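You operate a simulated robot arm through the tools that you are given. There is no shell and no other tool.

You are at the controls of a simulated two-armed robot. One attempt, no reset.

JOB
Run nuts 5 and 7, then 6, down with the nut runner at the card's torque.
Fine: air lever open before the first run, shut last; nut 8 is done already.

Only the result counts: the job must be done as asked and must still hold three seconds after the hand-in. Knocking over, shifting, dropping, spilling or breaking anything else fails it.

ROBOT AND FRAMES
Two 7-joint arms with fingered hands on one trunk that stands fixed in place. Base frame: the origin is at the foot of the trunk, x ahead of it, y to its left, z up. Readings come in m, rad, newtons and seconds.
The left shoulder is at [0.06, 0.177, 1], the right one opposite. Payload 4 kg a hand.
The TCP of each hand is the grasp point between the finger pads, 0.037 m short of the fingertips. In the tool frame z runs along the fingers and y along their closing line. The gripper opens to 0.124 m. The gripper's body begins 0.043 m behind the TCP. The gripper is a hand of 3 fingers: y runs from the thumb to the fingers, the wrist lies at [-0.015, -0.108, -0.202] in the tool frame, and closing takes about 1.5 s.
Orientation is told as [roll, pitch, yaw] about the base's x, y, z axes, in that order, counted from this pose: with the fingers straight down and the wrist toward the robot, the tool's x, y and z point along [0, 1, 0], [1, 0, 0] and [0, 0, -1] of the base frame.

CONTROLS
- The arms move only by the tool jog_arm. It takes "left_plan", "right_plan" or both (then of equal length, played together; a hand with none holds still); each is a list of rows, each a list of 7 numbers: the turn, a rotation vector about the tool's x, y, z in units of 8 degrees (1.0 is 8 degrees), then the shift along the tool's x, y, z in units of 25 mm (1.0 is 25 mm), then the gripper command, from -1 (shut) to 1 (fully open), values between in proportion. In form: [[rx, ry, rz, dx, dy, dz, gripper], ...]. A call has 1 to 20 rows; each row shifts and turns the commanded pose from where the row before left it, along the tool's axes as they then stand. A call with a number of a shift or a turn outside -1 to 1 is refused whole. A row lasts 0.2 s, in which the tool goes at most 0.05 m and 0.15 rad; a call with a longer step from one row to the next is refused whole, and so is a gripper value outside its range. A pose out of reach is approached as far as the arm can. The call stops where the force on the tool passes 90 N (or 10 N more than at its start, if that is more) or the arm is blocked; 0.2 s more then pass. The fingers move at their own pace (about 0.072 m/s each) and stop on an object; they squeeze with about 33 N. The grip force told is the motor's: it shows also when the fingers shut on nothing. Time passes only in rows, and 0.2 s behind the last, so rows that do not move let the fingers close. It gives the time, the measured TCP pose, the force on the tool (base axes), the opening and the grip force at its end, in the units of the frame above (readings bear some noise), with the torque about the TCP (base axes, N m) and any sound that the robot's microphone picked up.
- Cameras (640 x 400 px; columns grow to the right, rows downward): "scene" is now at [0.0625, 0.0015, 1.6774]; the picture's right is [0.03, -1.00, 0.00], its down [-0.42, -0.01, -0.91] and it looks along [0.91, 0.03, -0.42] (base axes); focal length 310 px, centre (320, 200). "left" rides on the left gripper at [-0.064, -0.076, -0.137] in its tool frame; the picture's right is [-0.84, -0.26, 0.48], its down [0.48, -0.76, 0.43] and it looks along [0.25, 0.60, 0.76] (tool axes); focal length 256 px, centre (320, 200). "right" rides on the right gripper at [0.064, -0.076, -0.137] in its tool frame; the picture's right is [-0.84, 0.26, -0.48], its down [-0.48, -0.76, 0.43] and it looks along [-0.26, 0.60, 0.76] (tool axes); focal length 256 px, centre (320, 200). There is no depth. A picture from a camera that has moved, and an enlarged one, comes with that camera's place and axes in the base frame and with its lens.
- capture(camera): a new picture of that camera. It takes no simulated time.
- raise_lower(by): slides the trunk up (or, below 0, down) by that many m; the arms and the scene camera ride with it, the base frame stays. It gives what a move gives, with no picture.
- grasp_type(shape, hand): the hand has 3 fingers and takes this shape, open, in about a second: jaw (thumb against the fingers, like two jaws); tri (thumb and two fingers); tip (a fingertip pinch); poke (one finger out to press); point (the index stretched); flat (the hand flat); cup (the hand cupped); fist (a fist). The gripper value then closes the fingers along that shape, each until it touches; the sizes above hold for jaw. It gives what a move gives, with no picture.
- pan_tilt(pan, tilt): turns the head with the scene camera to pan (to the left, within 1.501 rad either way) and tilt (down, from -0.506 to 1.204), counted from straight ahead of the robot. It gives what a move gives.
- enlarge(camera, box): a new picture of the part [left, top, right, bottom] of that camera's present view, enlarged. It takes no simulated time.
- close_job(): hands the job in; it is judged then, once.

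Nothing tells you positions but the pictures and the camera data. Unless the task says otherwise, let go and move clear before handing in.

The tools are called after "Call:" as name(argument=value, ...) on one line, values as JSON. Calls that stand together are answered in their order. jog_arm: Moves the arms, as the interface text tells. Its arguments: {"type":"object","properties":{"left_plan":{"type":"array","items":{"type":"array","items":{"type":"number"}}},"right_plan":{"type":"array","items":{"type":"array","items":{"type":"number"}}}},"required":[]} The other tools are called the same way: raise_lower (by) slides the trunk up or down; grasp_type (shape, hand) gives the hand a shape; pan_tilt (pan, tilt) turns the head that bears the scene camera; capture (camera) takes a picture; enlarge (camera, box) takes an enlarged picture of a part of a camera's view; close_job () hands the job in.

At the start:

```text
clock: 0.0
left_eef_pos: [0.5065, 0.1205, 1.4262]
left_ee_rot: [0.0, 0.0, 0.0]
left_force: [0.5, 0.0, -0.1]
left_torque: [-0.01, 0.01, 0.03]
left_width: 0.1233
left_finger_force: 0.1
left_shape: jaw
right_eef_pos: [0.4656, -0.2325, 1.5142]
right_ee_rot: [0.001, -0.001, 0.0]
right_force: [0.3, 0.3, 0.4]
right_torque: [-0.05, 0.0, 0.01]
right_width: 0.1237
right_finger_force: 0.0
right_shape: jaw
trunk travel left (down, up): [-0.525, 0.065]
head pan, tilt: [0.035, 0.428]
```

scene: 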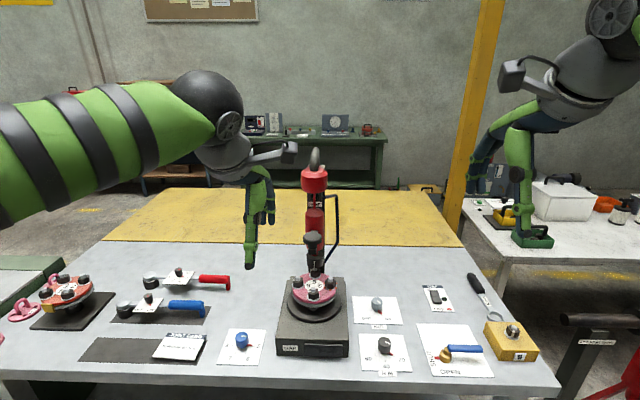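
right: 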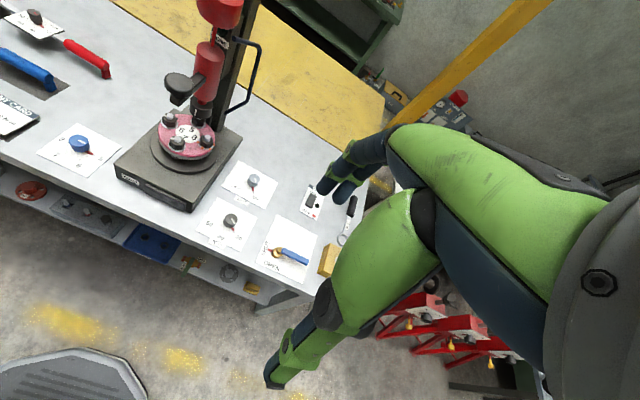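
left: 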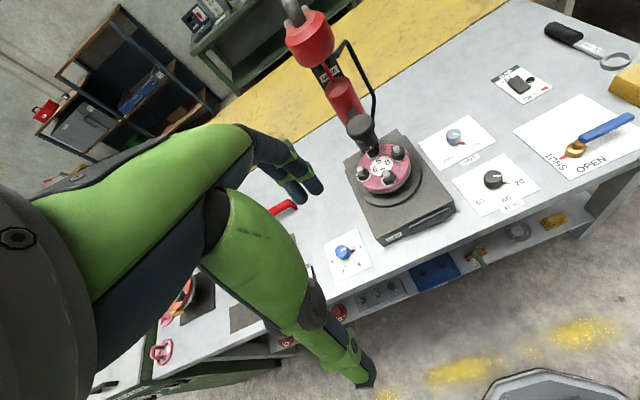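

I see a bench with a nut runner on a stand over a red flange with nuts, several knobs on cards, a blue air lever at right and a card at left. I'll take enlarged pictures first to read the labels.

Call:
enlarge(camera="scene", box=[260, 140, 380, 370])

Call:
enlarge(camera="scene", box=[340, 270, 560, 390])

Call:
enlarge(camera="scene", box=[70, 250, 280, 380])

Call:
enlarge(camera="left", box=[320, 90, 460, 250])

Call:
enlarge(camera="left", box=[410, 90, 640, 230])

Call:
enlarge(camera="right", box=[100, 0, 280, 220])

```text
1.74 times, centred on (320, 255) of scene
camera zoom: at [0.0625, 0.0015, 1.6774], right [0.03, -1.0, 0.0], down [-0.42, -0.01, -0.91], along [0.91, 0.03, -0.42], focal length 538 px, centre (320, 104)
```

zoom: 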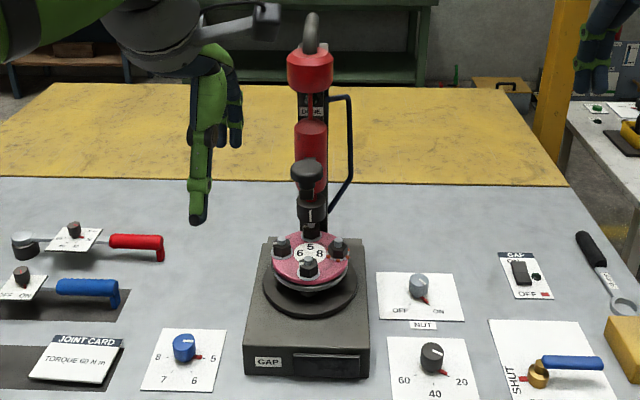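

```text
2.91 times, centred on (450, 330) of scene
camera zoom: at [0.0625, 0.0015, 1.6774], right [0.03, -1.0, 0.0], down [-0.42, -0.01, -0.91], along [0.91, 0.03, -0.42], focal length 901 px, centre (-58, -178)
```

zoom: 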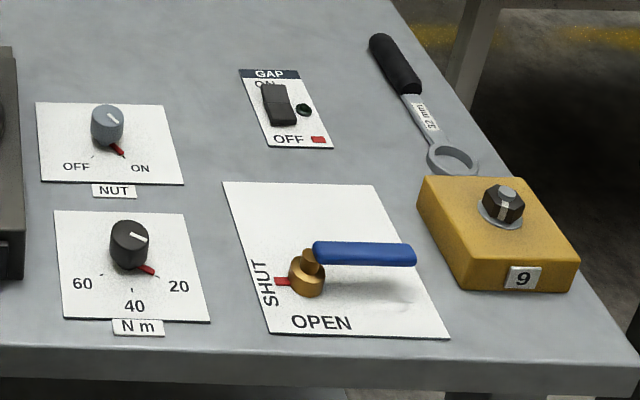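

```text
3.05 times, centred on (175, 315) of scene
camera zoom: at [0.0625, 0.0015, 1.6774], right [0.03, -1.0, 0.0], down [-0.42, -0.01, -0.91], along [0.91, 0.03, -0.42], focal length 944 px, centre (762, -150)
```

zoom: 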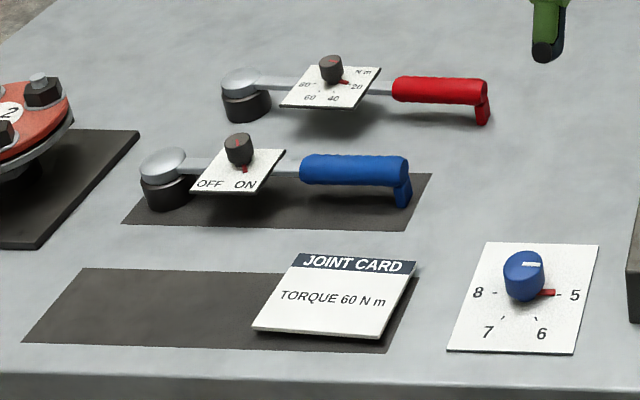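

```text
2.50 times, centred on (390, 170) of left
camera zoom: at [0.4294, 0.0565, 1.5637], right [-0.26, -0.84, -0.48], down [-0.76, 0.48, -0.43], along [0.6, 0.25, -0.76], focal length 640 px, centre (145, 275)
```

zoom: 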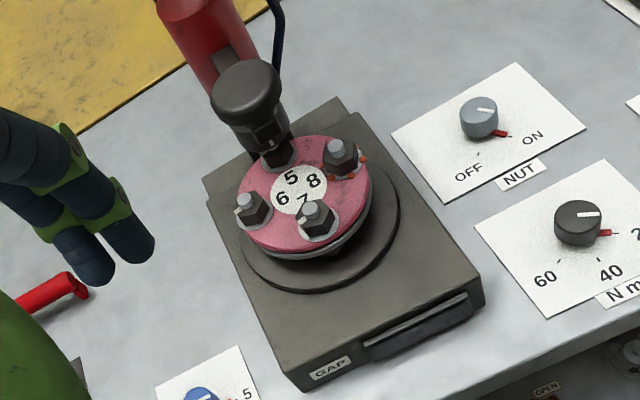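

```text
2.78 times, centred on (525, 160) of left
camera zoom: at [0.4294, 0.0565, 1.5637], right [-0.26, -0.84, -0.48], down [-0.76, 0.48, -0.43], along [0.6, 0.25, -0.76], focal length 712 px, centre (-250, 311)
```

zoom: 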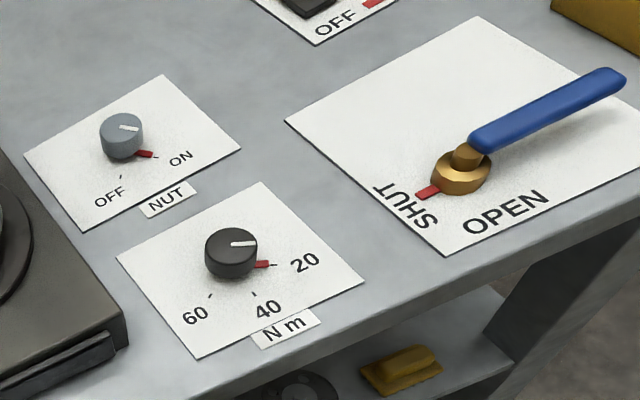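

```text
1.82 times, centred on (190, 110) of right
camera zoom: at [0.3896, -0.1683, 1.6503], right [0.26, -0.84, 0.48], down [-0.76, -0.48, -0.43], along [0.6, -0.26, -0.76], focal length 465 px, centre (556, 364)
```

zoom: 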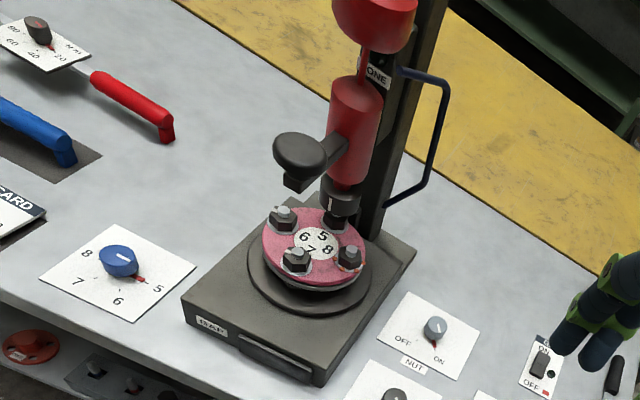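

The card reads 60 N m; the dial is at 20, the nut selector at 5, the air lever at SHUT. I need closer looks at the remaining labels.

Call:
enlarge(camera="scene", box=[290, 140, 350, 250])

Call:
enlarge(camera="scene", box=[270, 260, 360, 365])

Call:
enlarge(camera="scene", box=[345, 285, 415, 385])

Call:
enlarge(camera="scene", box=[415, 270, 500, 385])

Call:
enlarge(camera="right", box=[20, 120, 130, 200])

Call:
enlarge(camera="right", box=[190, 150, 350, 280])

Call:
enlarge(camera="scene", box=[0, 250, 220, 390])

Call:
enlarge(camera="right", box=[150, 0, 270, 120])

Call:
enlarge(camera="left", box=[270, 0, 400, 150])

```text
3.64 times, centred on (320, 195) of scene
camera zoom: at [0.0625, 0.0015, 1.6774], right [0.03, -1.0, 0.0], down [-0.42, -0.01, -0.91], along [0.91, 0.03, -0.42], focal length 1126 px, centre (320, 218)
```

zoom: 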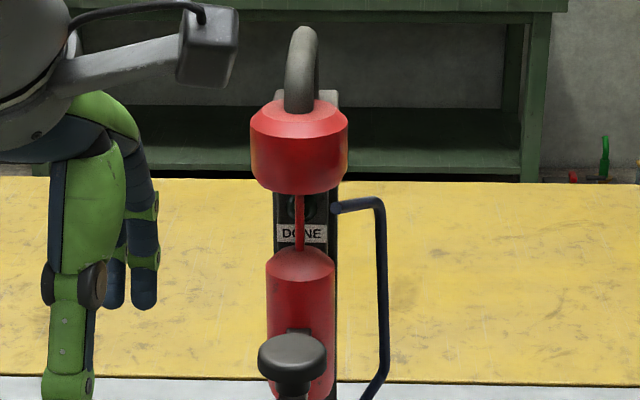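

```text
3.81 times, centred on (315, 312) of scene
camera zoom: at [0.0625, 0.0015, 1.6774], right [0.03, -1.0, 0.0], down [-0.42, -0.01, -0.91], along [0.91, 0.03, -0.42], focal length 1180 px, centre (339, -229)
```

zoom: 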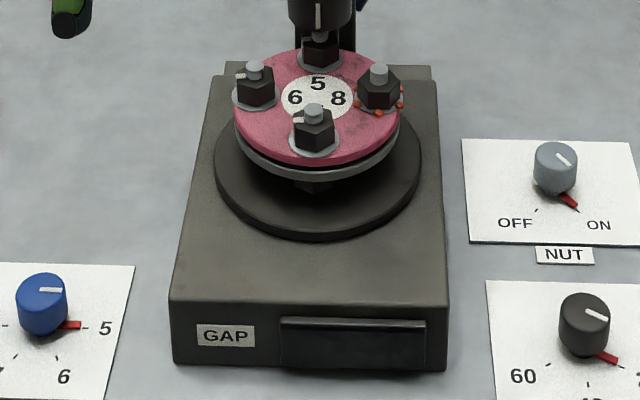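

```text
4.00 times, centred on (380, 335) of scene
camera zoom: at [0.0625, 0.0015, 1.6774], right [0.03, -1.0, 0.0], down [-0.42, -0.01, -0.91], along [0.91, 0.03, -0.42], focal length 1239 px, centre (80, -340)
```

zoom: 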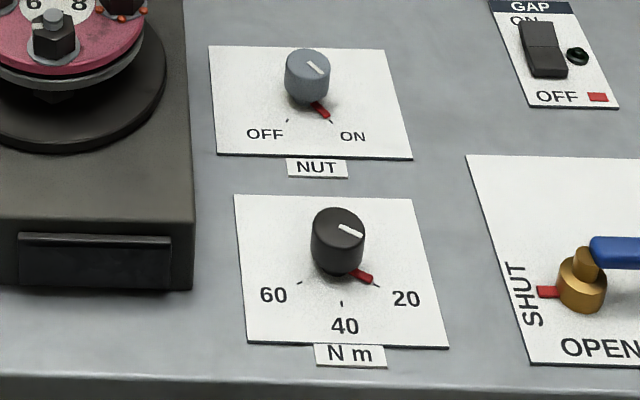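

```text
3.48 times, centred on (458, 328) of scene
camera zoom: at [0.0625, 0.0015, 1.6774], right [0.03, -1.0, 0.0], down [-0.42, -0.01, -0.91], along [0.91, 0.03, -0.42], focal length 1077 px, centre (-158, -244)
```

zoom: 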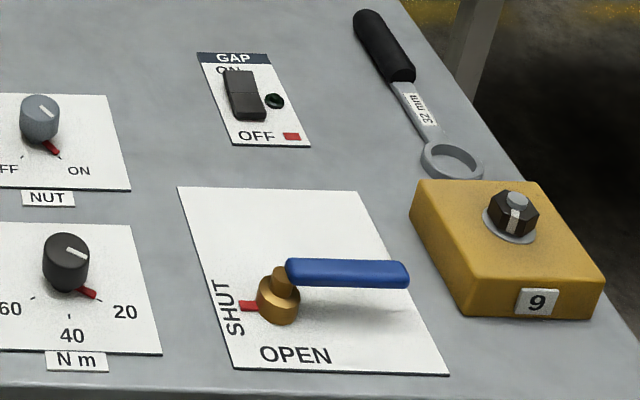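

```text
5.00 times, centred on (75, 160) of right
camera zoom: at [0.3896, -0.1683, 1.6503], right [0.26, -0.84, 0.48], down [-0.76, -0.48, -0.43], along [0.6, -0.26, -0.76], focal length 1280 px, centre (1545, 400)
```

zoom: 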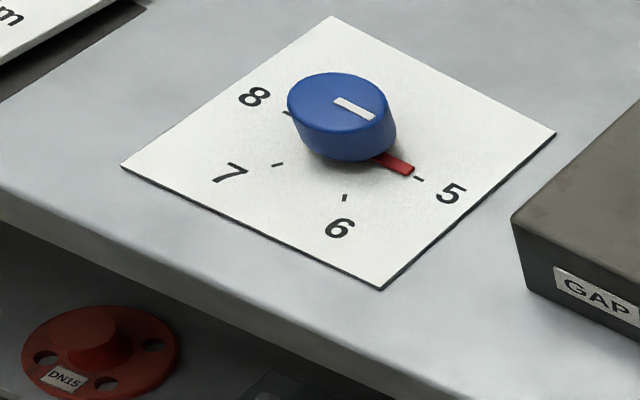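

```text
3.08 times, centred on (270, 215) of right
camera zoom: at [0.3896, -0.1683, 1.6503], right [0.26, -0.84, 0.48], down [-0.76, -0.48, -0.43], along [0.6, -0.26, -0.76], focal length 788 px, centre (474, 154)
```

zoom: 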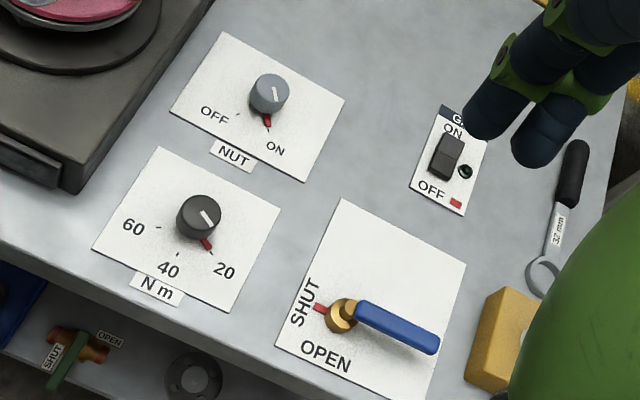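

```text
2.86 times, centred on (110, 320) of scene
camera zoom: at [0.0625, 0.0015, 1.6774], right [0.03, -1.0, 0.0], down [-0.42, -0.01, -0.91], along [0.91, 0.03, -0.42], focal length 885 px, centre (920, -143)
```

zoom: 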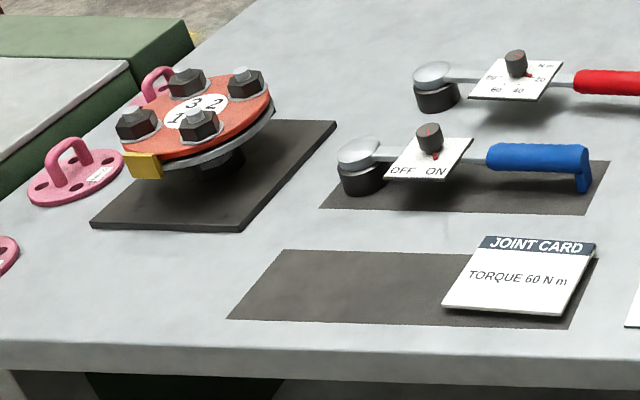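

```text
3.33 times, centred on (210, 60) of right
camera zoom: at [0.3896, -0.1683, 1.6503], right [0.26, -0.84, 0.48], down [-0.76, -0.48, -0.43], along [0.6, -0.26, -0.76], focal length 853 px, centre (687, 667)
```

zoom: 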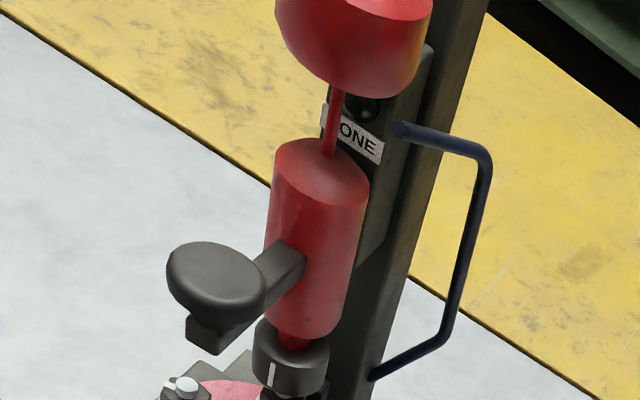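

```text
2.67 times, centred on (335, 75) of left
camera zoom: at [0.4294, 0.0565, 1.5637], right [-0.26, -0.84, -0.48], down [-0.76, 0.48, -0.43], along [0.6, 0.25, -0.76], focal length 683 px, centre (280, 533)
```

zoom: 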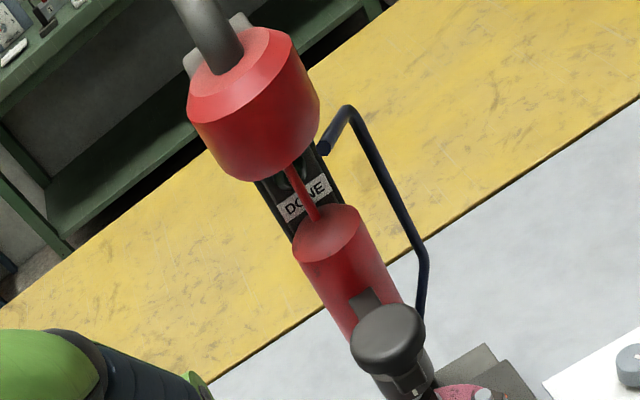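

Reading so far: base of bench top at z≈0.845, lever hub ≈[0.723,-0.353], Nm knob ≈[0.754,-0.177], selector ≈[0.759,0.271], runner's palm knob top ≈[0.805,0.048,1.222]. NUT is already on ON. I'll bring the right hand above the air-lever handle first.

Call:
jog_arm(right_plan=[[0, 0, 0, -0.38, 0.52, 0.93, 0], [0, 0, 0, -0.38, 0.52, 0.93, 0], [0, 0, 0, -0.38, 0.52, 0.93, 0], [0, 0, 0, -0.38, 0.52, 0.93, 0], [0, 0, 0, -0.38, 0.52, 0.93, 0], [0, 0, 0, -0.38, 0.52, 0.93, 0], [0, 0, 0, -0.38, 0.52, 0.93, 0], [0, 0, 0, -0.38, 0.52, 0.93, 0], [0, 0, 0, -0.38, 0.52, 0.93, 0], [0, 0, 0, -0.38, 0.52, 0.93, 0], [0, 0, 0, -0.38, 0.52, 0.93, 0], [0, 0, 0, -0.38, 0.52, 0.93, 0], [0, 0, 0, -0.38, 0.52, 0.93, 0], [0, 0, 0, -0.38, 0.52, 0.93, 0], [0, 0, 0, -0.38, 0.52, 0.93, 0], [0, 0, 0, -0.38, 0.52, 0.93, 0], [0, 0, 0, -0.38, 0.52, 0.93, 0], [0, 0, 0, -0.38, 0.52, 0.93, 0], [0, 0, 0, -0.38, 0.52, 0.93, 0], [0, 0, 0, -0.38, 0.52, 0.93, 0]])

Call:
capture(camera="scene")

Call:
capture(camera="right")

```text
clock: 4.2
left_eef_pos: [0.5072, 0.1193, 1.4254]
left_ee_rot: [0.0, -0.001, -0.002]
left_force: [0.6, 0.2, 0.3]
left_torque: [-0.02, 0.0, -0.01]
left_width: 0.1236
left_finger_force: 0.0
left_shape: jaw
right_eef_pos: [0.7249, -0.422, 1.0477]
right_ee_rot: [-0.001, -0.001, -0.001]
right_force: [0.7, -0.2, 0.8]
right_torque: [0.02, 0.01, 0.01]
right_width: 0.0621
right_finger_force: 0.1
right_shape: jaw
trunk travel left (down, up): [-0.525, 0.065]
head pan, tilt: [0.035, 0.428]
```

```text
taken
camera scene: at [0.0633, 0.001, 1.6774], right [0.03, -1.0, 0.0], down [-0.42, -0.01, -0.91], along [0.91, 0.03, -0.42], focal length 310 px, centre (320, 200)
```

scene: 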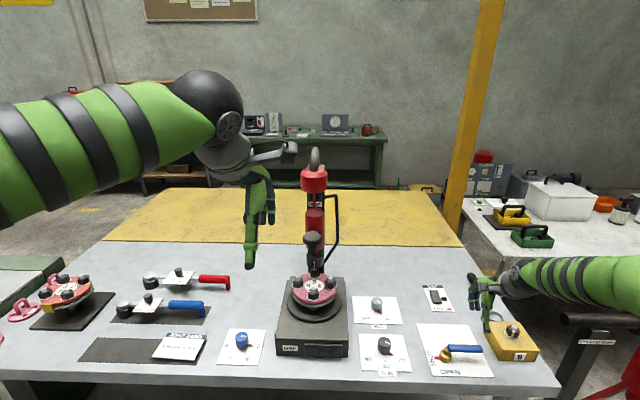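

```text
taken
camera right: at [0.6498, -0.3582, 1.1853], right [0.26, -0.84, 0.48], down [-0.76, -0.48, -0.43], along [0.6, -0.26, -0.76], focal length 256 px, centre (320, 200)
```

right: 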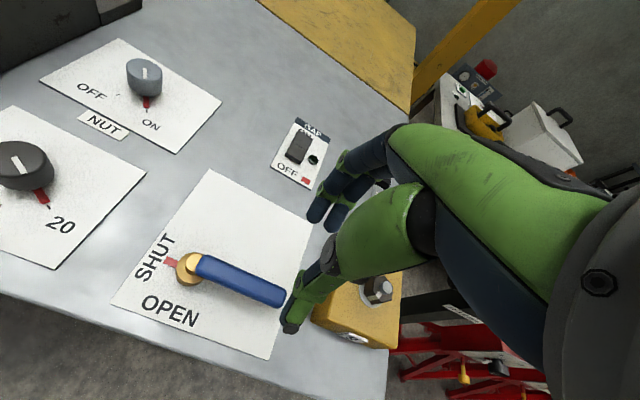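

The arm reaches fine. I'll enlarge the lever in both views to fix the handle's height.

Call:
enlarge(camera="right", box=[140, 230, 300, 330])

Call:
enlarge(camera="scene", box=[430, 300, 530, 370])

Call:
enlarge(camera="left", box=[540, 90, 640, 180])

```text
4.00 times, centred on (220, 280) of right
camera zoom: at [0.6498, -0.3582, 1.1853], right [0.26, -0.84, 0.48], down [-0.76, -0.48, -0.43], along [0.6, -0.26, -0.76], focal length 1024 px, centre (720, -120)
```

zoom: 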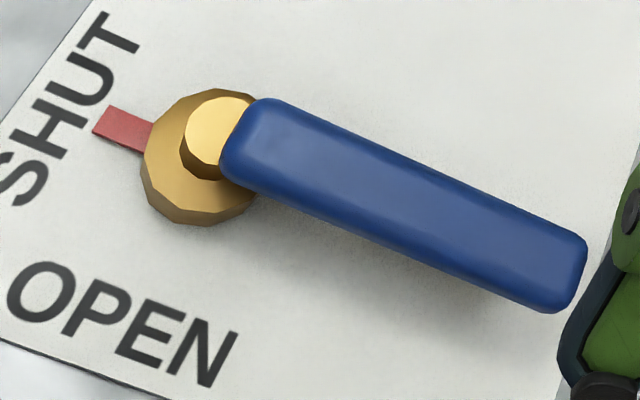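

```text
5.71 times, centred on (480, 335) of scene
camera zoom: at [0.0633, 0.001, 1.6774], right [0.03, -1.0, 0.0], down [-0.42, -0.01, -0.91], along [0.91, 0.03, -0.42], focal length 1769 px, centre (-594, -571)
```

zoom: 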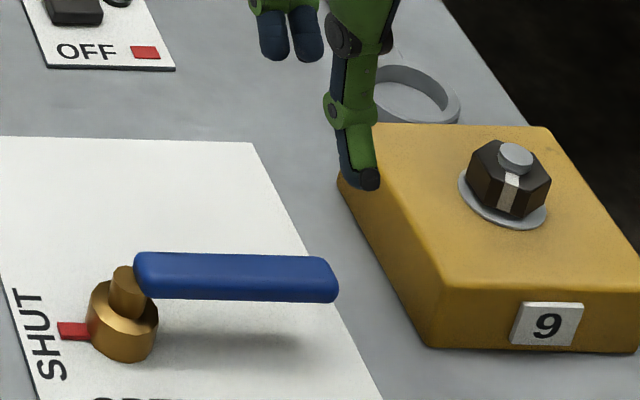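

```text
4.44 times, centred on (590, 135) of left
camera zoom: at [0.4301, 0.056, 1.5635], right [-0.26, -0.84, -0.48], down [-0.76, 0.48, -0.43], along [0.6, 0.25, -0.76], focal length 1138 px, centre (-880, 489)
```

zoom: 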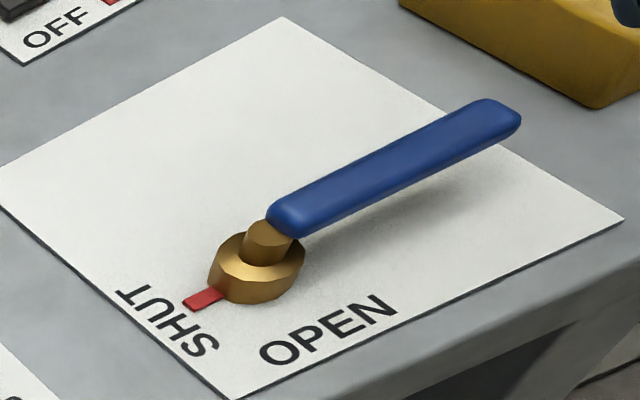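

Handle lies along -y at x≈0.725, z≈0.895, y from -0.375 to -0.455. I'll descend with open fingers straddling it.

Call:
jog_arm(right_plan=[[0, 0, 0, -0.05, 0, 0.95, 0], [0, 0, 0, -0.05, 0, 0.95, 0], [0, 0, 0, 0, 0, 0.95, 0], [0, 0, 0, 0, 0, 0.95, 0], [0, 0, 0, 0, 0, 0.95, 0], [0, 0, 0, 0, 0, 0.95, 0], [0, 0, 0, 0, 0, 0.4, 0]])

Call:
capture(camera="right")

Call:
enlarge(camera="scene", box=[410, 270, 550, 370])

Call:
enlarge(camera="left", box=[520, 60, 640, 180])

```text
clock: 5.8
left_eef_pos: [0.5056, 0.1201, 1.4264]
left_ee_rot: [-0.001, -0.001, 0.001]
left_force: [-0.1, 0.8, -0.1]
left_torque: [-0.01, 0.0, 0.0]
left_width: 0.1235
left_finger_force: 0.0
left_shape: jaw
right_eef_pos: [0.7253, -0.4253, 0.8973]
right_ee_rot: [0.001, 0.001, 0.0]
right_force: [0.6, 0.2, 0.1]
right_torque: [0.01, -0.01, 0.0]
right_width: 0.0624
right_finger_force: 0.1
right_shape: jaw
trunk travel left (down, up): [-0.525, 0.065]
head pan, tilt: [0.035, 0.428]
```

```text
taken
camera right: at [0.6493, -0.3608, 1.0338], right [0.26, -0.84, 0.48], down [-0.76, -0.48, -0.43], along [0.6, -0.26, -0.76], focal length 256 px, centre (320, 200)
```

right: 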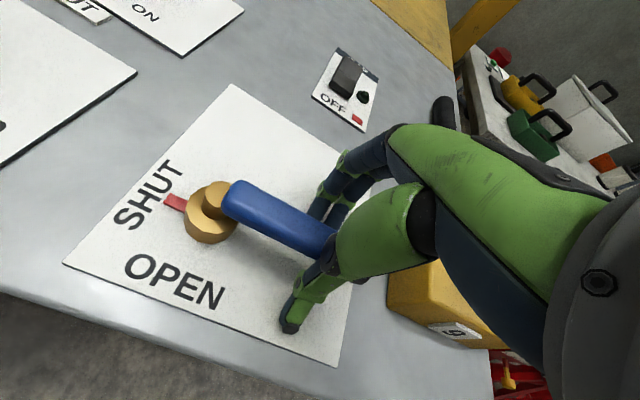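

```text
4.00 times, centred on (480, 320) of scene
camera zoom: at [0.0627, 0.0015, 1.6775], right [0.03, -1.0, 0.0], down [-0.42, -0.01, -0.91], along [0.91, 0.03, -0.42], focal length 1239 px, centre (-320, -280)
```

zoom: 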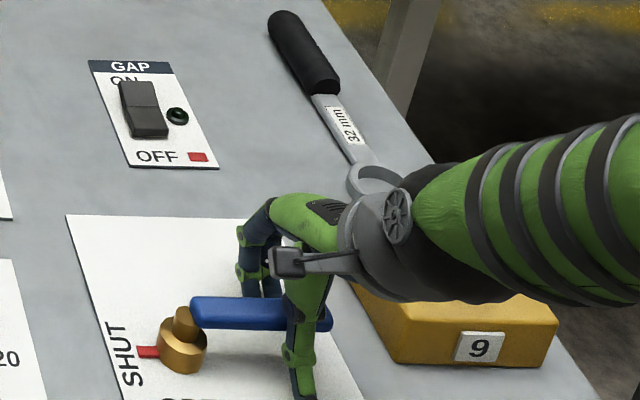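

```text
3.33 times, centred on (580, 120) of left
camera zoom: at [0.4295, 0.0564, 1.5637], right [-0.26, -0.84, -0.48], down [-0.76, 0.48, -0.43], along [0.6, 0.25, -0.76], focal length 853 px, centre (-547, 467)
```

zoom: 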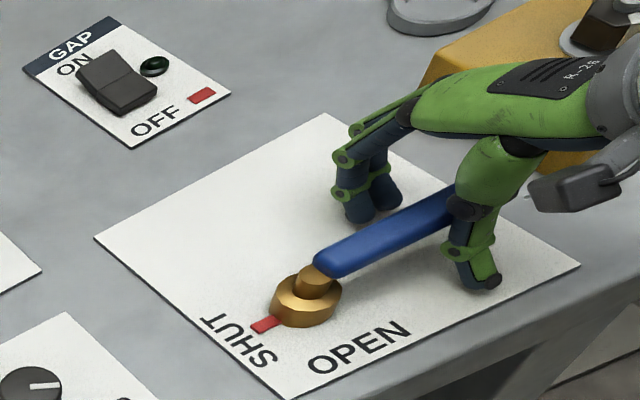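

Fingers straddle the handle. Closing on it gently.

Call:
jog_arm(right_plan=[[0, 0, 0, 0, 0, 0, -1], [0, 0, 0, 0, 0, 0, -1], [0, 0, 0, 0, 0, 0, -1], [0, 0, 0, 0, 0, 0, -1], [0, 0, 0, 0, 0, 0, -1]])

Call:
enlarge(camera="right", box=[60, 80, 380, 360])

```text
clock: 7.0
left_eef_pos: [0.5055, 0.1195, 1.4261]
left_ee_rot: [0.001, -0.001, -0.001]
left_force: [0.7, 0.5, 0.9]
left_torque: [0.0, -0.02, 0.03]
left_width: 0.1235
left_finger_force: 0.0
left_shape: jaw
right_eef_pos: [0.7245, -0.4246, 0.896]
right_ee_rot: [-0.001, 0.001, -0.001]
right_force: [1.4, 0.8, -6.6]
right_torque: [-0.03, -0.13, -0.12]
right_width: 0.013
right_finger_force: 32.8
right_shape: jaw
trunk travel left (down, up): [-0.525, 0.065]
head pan, tilt: [0.035, 0.428]
```

```text
1.43 times, centred on (220, 220) of right
camera zoom: at [0.6495, -0.3608, 1.033], right [0.26, -0.84, 0.48], down [-0.76, -0.48, -0.43], along [0.6, -0.26, -0.76], focal length 366 px, centre (463, 171)
```

zoom: 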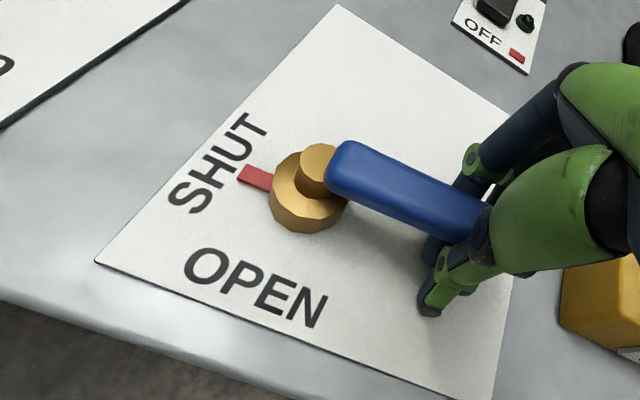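

The handle is gripped. I'll swing it a few steps counter-clockwise (handle toward +x) and check that the pose follows the arc.

Call:
jog_arm(right_plan=[[0, 0, -1, 0.028, 0.404, 0, -1], [0, 0, -1, 0.028, 0.404, 0, -1], [0, 0, -1, 0.028, 0.404, 0, -1]])

Call:
enlarge(camera="right", box=[60, 80, 380, 360])

```text
clock: 7.8
left_eef_pos: [0.5068, 0.1204, 1.4265]
left_ee_rot: [-0.001, 0.0, 0.0]
left_force: [-0.5, 0.6, 0.8]
left_torque: [0.0, -0.01, 0.0]
left_width: 0.1237
left_finger_force: 0.2
left_shape: jaw
right_eef_pos: [0.7552, -0.4183, 0.8963]
right_ee_rot: [-0.002, 0.001, 0.42]
right_force: [1.5, -1.9, -7.5]
right_torque: [0.0, -0.04, -0.24]
right_width: 0.0128
right_finger_force: 32.6
right_shape: jaw
trunk travel left (down, up): [-0.525, 0.065]
head pan, tilt: [0.035, 0.428]
```

```text
1.43 times, centred on (220, 220) of right
camera zoom: at [0.6599, -0.391, 1.033], right [0.58, -0.66, 0.48], down [-0.5, -0.75, -0.43], along [0.65, 0.01, -0.76], focal length 366 px, centre (463, 171)
```

zoom: 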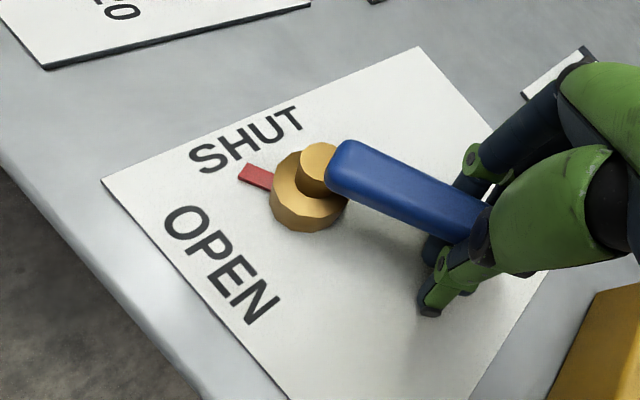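

The lever follows the arc well. Continuing to about 88°.

Call:
jog_arm(right_plan=[[0, 0, -1, 0.028, 0.404, 0, -1], [0, 0, -1, 0.028, 0.404, 0, -1], [0, 0, -1, 0.028, 0.404, 0, -1], [0, 0, -1, 0.028, 0.404, 0, -1], [0, 0, -1, 0.028, 0.404, 0, -1], [0, 0, -1, 0.028, 0.404, 0, -1], [0, 0, -1, 0.028, 0.404, 0, -1], [0, 0, -1, 0.028, 0.404, 0, -1]])

Call:
enlarge(camera="right", box=[60, 80, 380, 360])

Call:
enlarge(camera="left", box=[520, 60, 640, 180])

Call:
capture(camera="scene")

```text
clock: 9.6
left_eef_pos: [0.5102, 0.1182, 1.425]
left_ee_rot: [0.0, 0.004, 0.001]
left_force: [-1.0, -0.6, 0.9]
left_torque: [-0.02, 0.02, 0.0]
left_width: 0.1239
left_finger_force: 0.0
left_shape: jaw
right_eef_pos: [0.7905, -0.3541, 0.896]
right_ee_rot: [-0.008, 0.002, 1.531]
right_force: [50.7, -9.9, -8.3]
right_torque: [0.01, -0.12, -0.41]
right_width: 0.0139
right_finger_force: 32.6
right_shape: jaw
right hand out of reach, approached as far as the arm can: row 8
trunk travel left (down, up): [-0.525, 0.065]
head pan, tilt: [0.035, 0.428]
```

```text
1.43 times, centred on (220, 220) of right
camera zoom: at [0.7219, -0.4268, 1.0315], right [0.84, 0.22, 0.49], down [0.46, -0.78, -0.43], along [0.29, 0.58, -0.76], focal length 366 px, centre (463, 171)
```

zoom: 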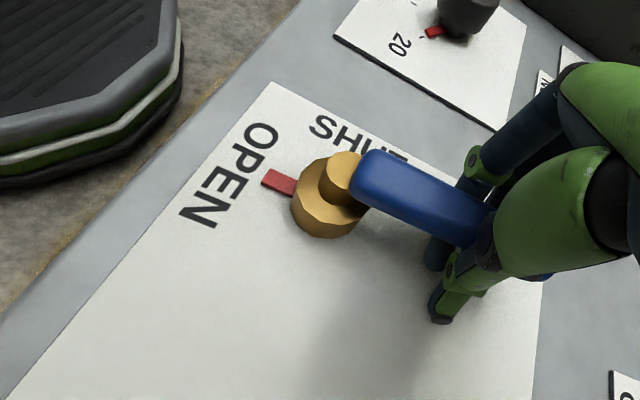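

```text
3.33 times, centred on (580, 120) of left
camera zoom: at [0.4345, 0.0543, 1.5624], right [-0.26, -0.84, -0.48], down [-0.76, 0.48, -0.43], along [0.59, 0.26, -0.76], focal length 853 px, centre (-547, 467)
```

zoom: 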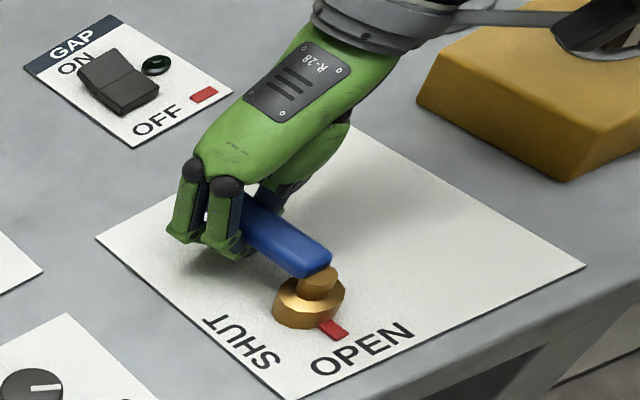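

```text
taken
camera scene: at [0.0688, -0.001, 1.6773], right [0.03, -1.0, 0.0], down [-0.42, -0.01, -0.91], along [0.91, 0.03, -0.42], focal length 310 px, centre (320, 200)
```

scene: 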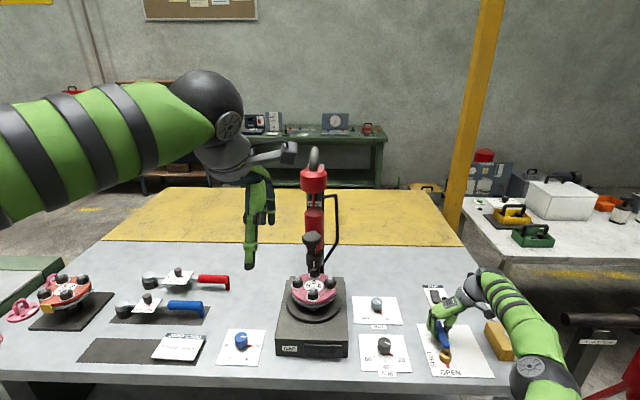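

The pointer is at OPEN within a couple of degrees. A small relaxing nudge to finish the 90°, then I release.

Call:
jog_arm(right_plan=[[0, 0, 0, 0.2, 0, 0, -1], [0, 0, -0.4, 0, 0.2, 0, -1], [0, 0, 0, 0, 0, 0, -1]])

Call:
enlarge(camera="left", box=[520, 60, 640, 180])

Call:
enlarge(camera="scene", box=[400, 270, 520, 390])

```text
clock: 10.4
left_eef_pos: [0.5095, 0.1184, 1.4263]
left_ee_rot: [0.002, 0.003, -0.001]
left_force: [0.6, -0.5, -0.2]
left_torque: [-0.02, 0.01, 0.01]
left_width: 0.1235
left_finger_force: 0.1
left_shape: jaw
right_eef_pos: [0.7839, -0.3509, 0.8948]
right_ee_rot: [-0.008, 0.003, 1.584]
right_force: [44.2, -31.4, 2.0]
right_torque: [0.16, -0.1, -0.3]
right_width: 0.0175
right_finger_force: 32.3
right_shape: jaw
trunk travel left (down, up): [-0.525, 0.065]
head pan, tilt: [0.035, 0.428]
```

```text
3.33 times, centred on (580, 120) of left
camera zoom: at [0.4333, 0.0538, 1.5628], right [-0.26, -0.84, -0.48], down [-0.76, 0.48, -0.43], along [0.6, 0.26, -0.76], focal length 853 px, centre (-547, 467)
```

zoom: 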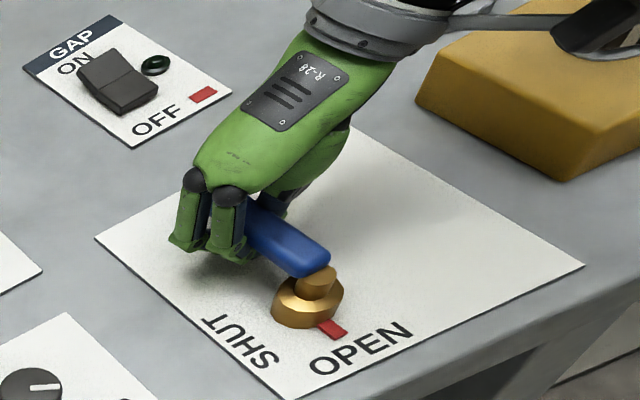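

```text
3.33 times, centred on (460, 330) of scene
camera zoom: at [0.0668, -0.0019, 1.6774], right [0.03, -1.0, 0.0], down [-0.42, -0.01, -0.91], along [0.91, 0.03, -0.42], focal length 1032 px, centre (-147, -233)
```

zoom: 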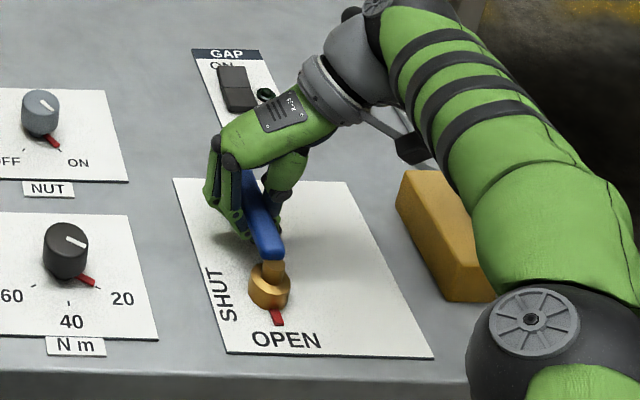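

Lever is at OPEN. Releasing and lifting straight up.

Call:
jog_arm(right_plan=[[0, 0, 0, 0, 0, 0, 0], [0, 0, 0, 0, 0, 0, 0.2], [0, 0, 0, 0, 0, 0, 0.2], [0, 0, 0, 0, 0, 0, 0.2], [0, 0, 0, 0, 0, -0.8, 0.2], [0, 0, 0, 0, 0, -1, 0.2], [0, 0, 0, 0, 0, -1, 0.2], [0, 0, 0, 0, 0, -1, 0.2], [0, 0, 0, 0, 0, -1, 0.2], [0, 0, 0, 0, 0, -1, 0.2]])

Call:
capture(camera="scene")

Call:
capture(camera="right")

```text
clock: 12.6
left_eef_pos: [0.5064, 0.1217, 1.4261]
left_ee_rot: [0.002, 0.0, 0.001]
left_force: [0.2, 0.0, 0.1]
left_torque: [-0.02, 0.0, -0.01]
left_width: 0.1238
left_finger_force: 0.0
left_shape: jaw
right_eef_pos: [0.7787, -0.3455, 1.0416]
right_ee_rot: [0.001, 0.0, 1.592]
right_force: [0.1, 0.2, -0.4]
right_torque: [-0.02, -0.03, 0.01]
right_width: 0.0744
right_finger_force: 0.1
right_shape: jaw
trunk travel left (down, up): [-0.525, 0.065]
head pan, tilt: [0.035, 0.428]
```

```text
taken
camera scene: at [0.0628, 0.0019, 1.6774], right [0.03, -1.0, 0.0], down [-0.42, -0.01, -0.91], along [0.91, 0.03, -0.42], focal length 310 px, centre (320, 200)
```

scene: 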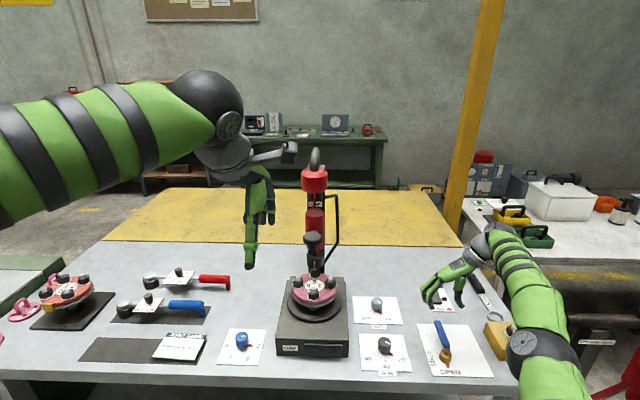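

```text
taken
camera right: at [0.7175, -0.4231, 1.1783], right [0.83, 0.27, 0.48], down [0.5, -0.75, -0.43], along [0.24, 0.6, -0.76], focal length 256 px, centre (320, 200)
```

right: 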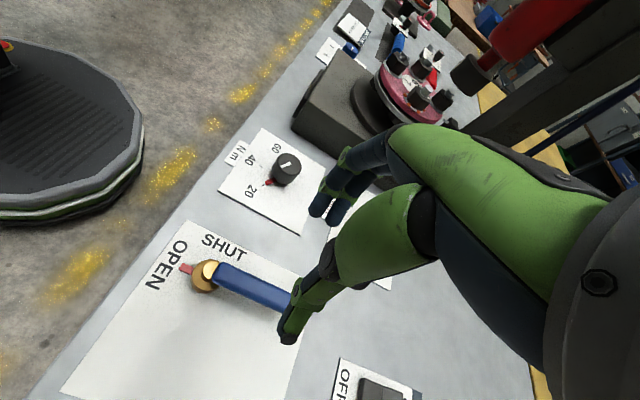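

Lever shown at OPEN with the hand clear. Next I move the right hand over the Nm knob at about yaw 80° and look closely.

Call:
jog_arm(right_plan=[[0, 0, 0.7, 0, 0, 0, 0.2], [0, 0, 0.7, 0, 0, 0, 0.2], [0, 0, 0, 0.269, 0.805, 0.1, 0.2], [0, 0, 0, 0.269, 0.805, 0.1, 0.2], [0, 0, 0, 0.269, 0.805, 0.1, 0.2], [0, 0, 0, 0.269, 0.805, 0.1, 0.2], [0, 0, 0, 0.269, 0.805, 0.1, 0.2], [0, 0, 0, 0.269, 0.805, 0.1, 0.2], [0, 0, 0, 0.269, 0.805, 0.1, 0.2], [0, 0, 0, 0.269, 0.805, 0.1, 0.2]])

Call:
capture(camera="right")

Call:
enlarge(camera="scene", box=[320, 270, 460, 390])

Call:
enlarge(camera="left", box=[400, 80, 560, 240])

```text
clock: 14.8
left_eef_pos: [0.5058, 0.1204, 1.4266]
left_ee_rot: [0.0, 0.0, 0.001]
left_force: [0.3, 0.7, -0.3]
left_torque: [-0.02, -0.04, 0.0]
left_width: 0.1236
left_finger_force: 0.1
left_shape: jaw
right_eef_pos: [0.7543, -0.1771, 1.0213]
right_ee_rot: [0.0, -0.001, 1.395]
right_force: [1.3, 0.0, 1.2]
right_torque: [0.01, 0.02, -0.01]
right_width: 0.0746
right_finger_force: 0.1
right_shape: jaw
trunk travel left (down, up): [-0.525, 0.065]
head pan, tilt: [0.035, 0.428]
```

```text
taken
camera right: at [0.6787, -0.2411, 1.1591], right [0.87, 0.11, 0.48], down [0.34, -0.83, -0.43], along [0.36, 0.54, -0.76], focal length 256 px, centre (320, 200)
```

right: 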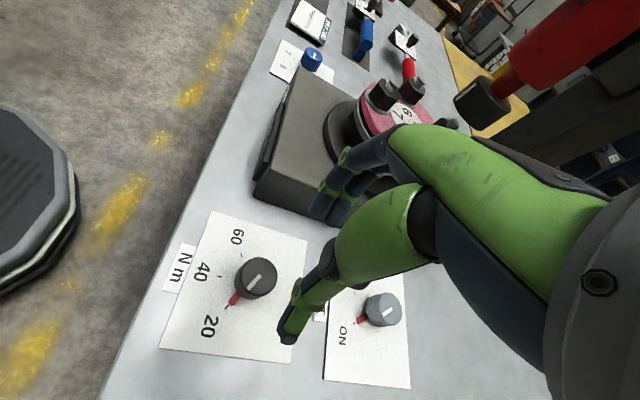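

```text
3.33 times, centred on (390, 330) of scene
camera zoom: at [0.0627, 0.0019, 1.6774], right [0.03, -1.0, 0.0], down [-0.42, -0.01, -0.91], along [0.91, 0.03, -0.42], focal length 1032 px, centre (87, -233)
```

zoom: 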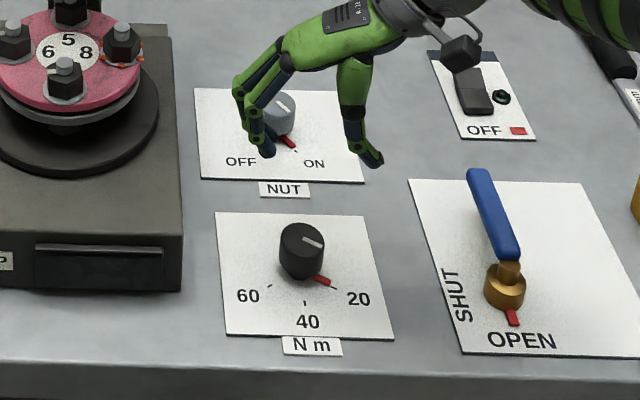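

```text
2.50 times, centred on (480, 160) of left
camera zoom: at [0.4295, 0.0568, 1.5637], right [-0.26, -0.84, -0.48], down [-0.76, 0.48, -0.43], along [0.6, 0.25, -0.76], focal length 640 px, centre (-80, 300)
```

zoom: 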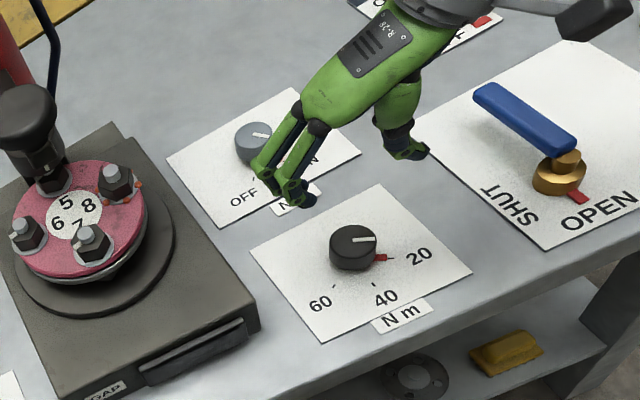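

Refined Nm knob: centre ≈[0.744,-0.173], top z≈0.893. Descending part way to verify alignment.

Call:
jog_arm(right_plan=[[0, 0, 0, 0.11, 0.018, 0.85, 0.2], [0, 0, 0, 0.11, 0.018, 0.85, 0.2], [0, 0, 0, 0.11, 0.018, 0.85, 0.2], [0, 0, 0, 0.11, 0.018, 0.7, 0.2]])

Call:
capture(camera="right")

Call:
enlarge(camera="scene", box=[340, 290, 440, 380])

Call:
enlarge(camera="left", box=[420, 100, 560, 220])

```text
clock: 15.8
left_eef_pos: [0.5056, 0.1202, 1.4262]
left_ee_rot: [0.001, 0.001, -0.001]
left_force: [-0.3, -0.4, -0.5]
left_torque: [-0.02, -0.03, -0.06]
left_width: 0.1234
left_finger_force: 0.1
left_shape: jaw
right_eef_pos: [0.7432, -0.1754, 0.9394]
right_ee_rot: [0.0, 0.0, 1.396]
right_force: [-0.2, 0.3, 1.4]
right_torque: [0.04, -0.03, -0.03]
right_width: 0.0742
right_finger_force: 0.1
right_shape: jaw
trunk travel left (down, up): [-0.525, 0.065]
head pan, tilt: [0.035, 0.428]
```

```text
taken
camera right: at [0.6683, -0.238, 1.0772], right [0.87, 0.11, 0.48], down [0.34, -0.83, -0.43], along [0.36, 0.54, -0.76], focal length 256 px, centre (320, 200)
```

right: 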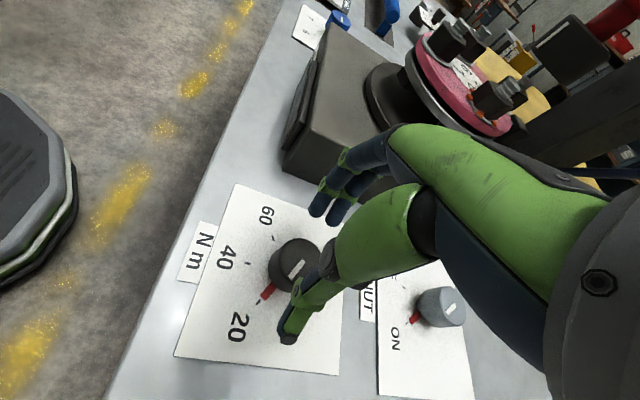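

```text
4.44 times, centred on (390, 335) of scene
camera zoom: at [0.0628, 0.0015, 1.6775], right [0.03, -1.0, 0.0], down [-0.42, -0.01, -0.91], along [0.91, 0.03, -0.42], focal length 1376 px, centre (9, -400)
```

zoom: 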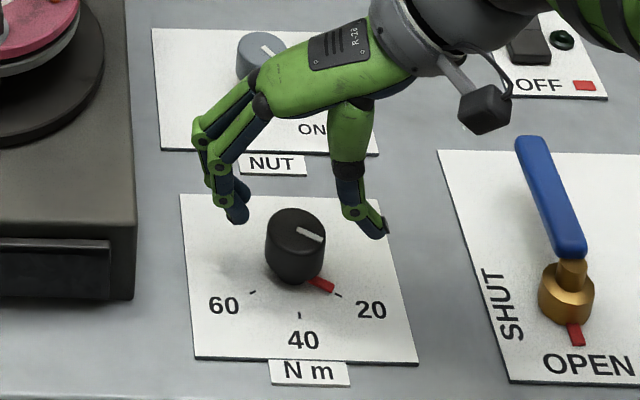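

```text
3.33 times, centred on (490, 160) of left
camera zoom: at [0.4297, 0.0564, 1.5637], right [-0.26, -0.84, -0.48], down [-0.76, 0.48, -0.43], along [0.6, 0.25, -0.76], focal length 853 px, centre (-247, 333)
```

zoom: 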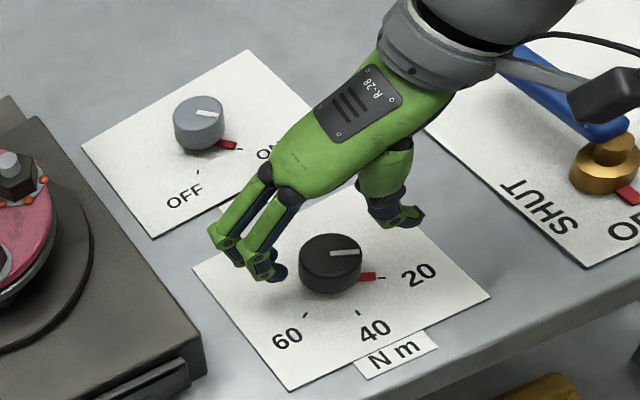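

Alignment is good within a few mm. Descending to grip height and closing on the knob.

Call:
jog_arm(right_plan=[[0, 0, 0, 0.055, 0.08, 0.73, 0.2], [0, 0, 0, 0.055, 0.08, 0.73, 0.2], [0, 0, 0, 0, 0, 0, 0.2]])

Call:
enlarge(camera="scene", box=[340, 290, 440, 380])

Call:
enlarge(camera="left", box=[420, 100, 560, 220])

```text
clock: 16.6
left_eef_pos: [0.5066, 0.1209, 1.4266]
left_ee_rot: [-0.001, -0.001, 0.0]
left_force: [-0.1, -0.3, 0.0]
left_torque: [0.03, 0.01, 0.02]
left_width: 0.1236
left_finger_force: 0.1
left_shape: jaw
right_eef_pos: [0.7418, -0.171, 0.9033]
right_ee_rot: [0.0, 0.0, 1.394]
right_force: [0.7, -0.8, -0.4]
right_torque: [0.04, -0.01, -0.01]
right_width: 0.0745
right_finger_force: 0.1
right_shape: jaw
trunk travel left (down, up): [-0.525, 0.065]
head pan, tilt: [0.035, 0.428]
```

```text
4.44 times, centred on (390, 335) of scene
camera zoom: at [0.0626, 0.0016, 1.6775], right [0.03, -1.0, 0.0], down [-0.42, -0.01, -0.91], along [0.91, 0.03, -0.42], focal length 1376 px, centre (9, -400)
```

zoom: 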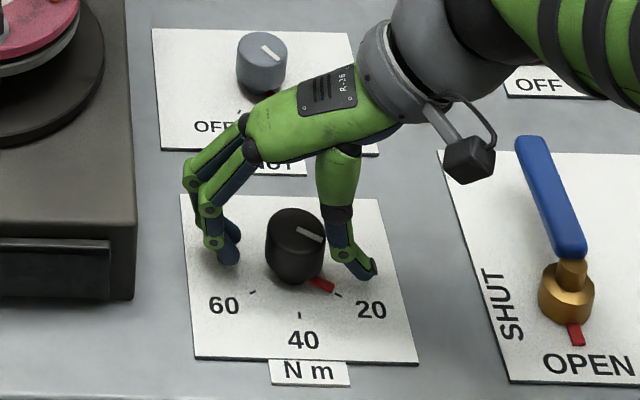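

```text
3.33 times, centred on (490, 160) of left
camera zoom: at [0.4294, 0.0565, 1.5637], right [-0.26, -0.84, -0.48], down [-0.76, 0.48, -0.43], along [0.6, 0.25, -0.76], focal length 853 px, centre (-247, 333)
```

zoom: 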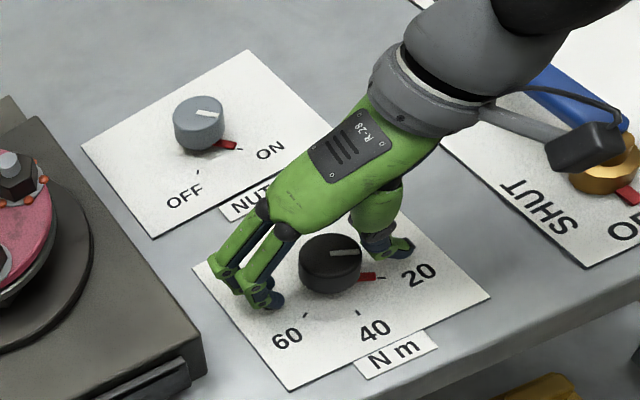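

Fingers straddle the knob. Closing.

Call:
jog_arm(right_plan=[[0, 0, 0, 0, 0, 0, -1], [0, 0, 0, 0, 0, 0, -1], [0, 0, 0, 0, 0, 0, -1], [0, 0, 0, 0, 0, 0, -1]])

Call:
enlarge(camera="scene", box=[340, 290, 440, 380])

```text
clock: 17.6
left_eef_pos: [0.5065, 0.1195, 1.427]
left_ee_rot: [0.0, 0.0, 0.0]
left_force: [1.2, 0.1, 0.4]
left_torque: [0.0, 0.0, 0.0]
left_width: 0.1236
left_finger_force: 0.0
left_shape: jaw
right_eef_pos: [0.7419, -0.1717, 0.9038]
right_ee_rot: [-0.001, 0.0, 1.394]
right_force: [-3.8, -4.5, 0.8]
right_torque: [0.61, -0.08, 0.0]
right_width: 0.0479
right_finger_force: 32.5
right_shape: jaw
trunk travel left (down, up): [-0.525, 0.065]
head pan, tilt: [0.035, 0.428]
```

```text
4.44 times, centred on (390, 335) of scene
camera zoom: at [0.0623, 0.0009, 1.6775], right [0.03, -1.0, 0.0], down [-0.42, -0.01, -0.91], along [0.91, 0.03, -0.42], focal length 1376 px, centre (9, -400)
```

zoom: 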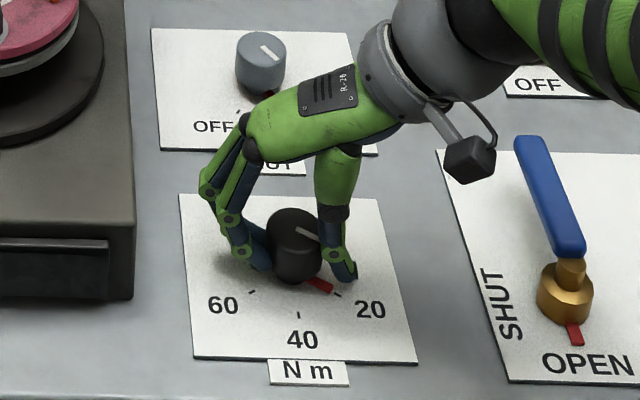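

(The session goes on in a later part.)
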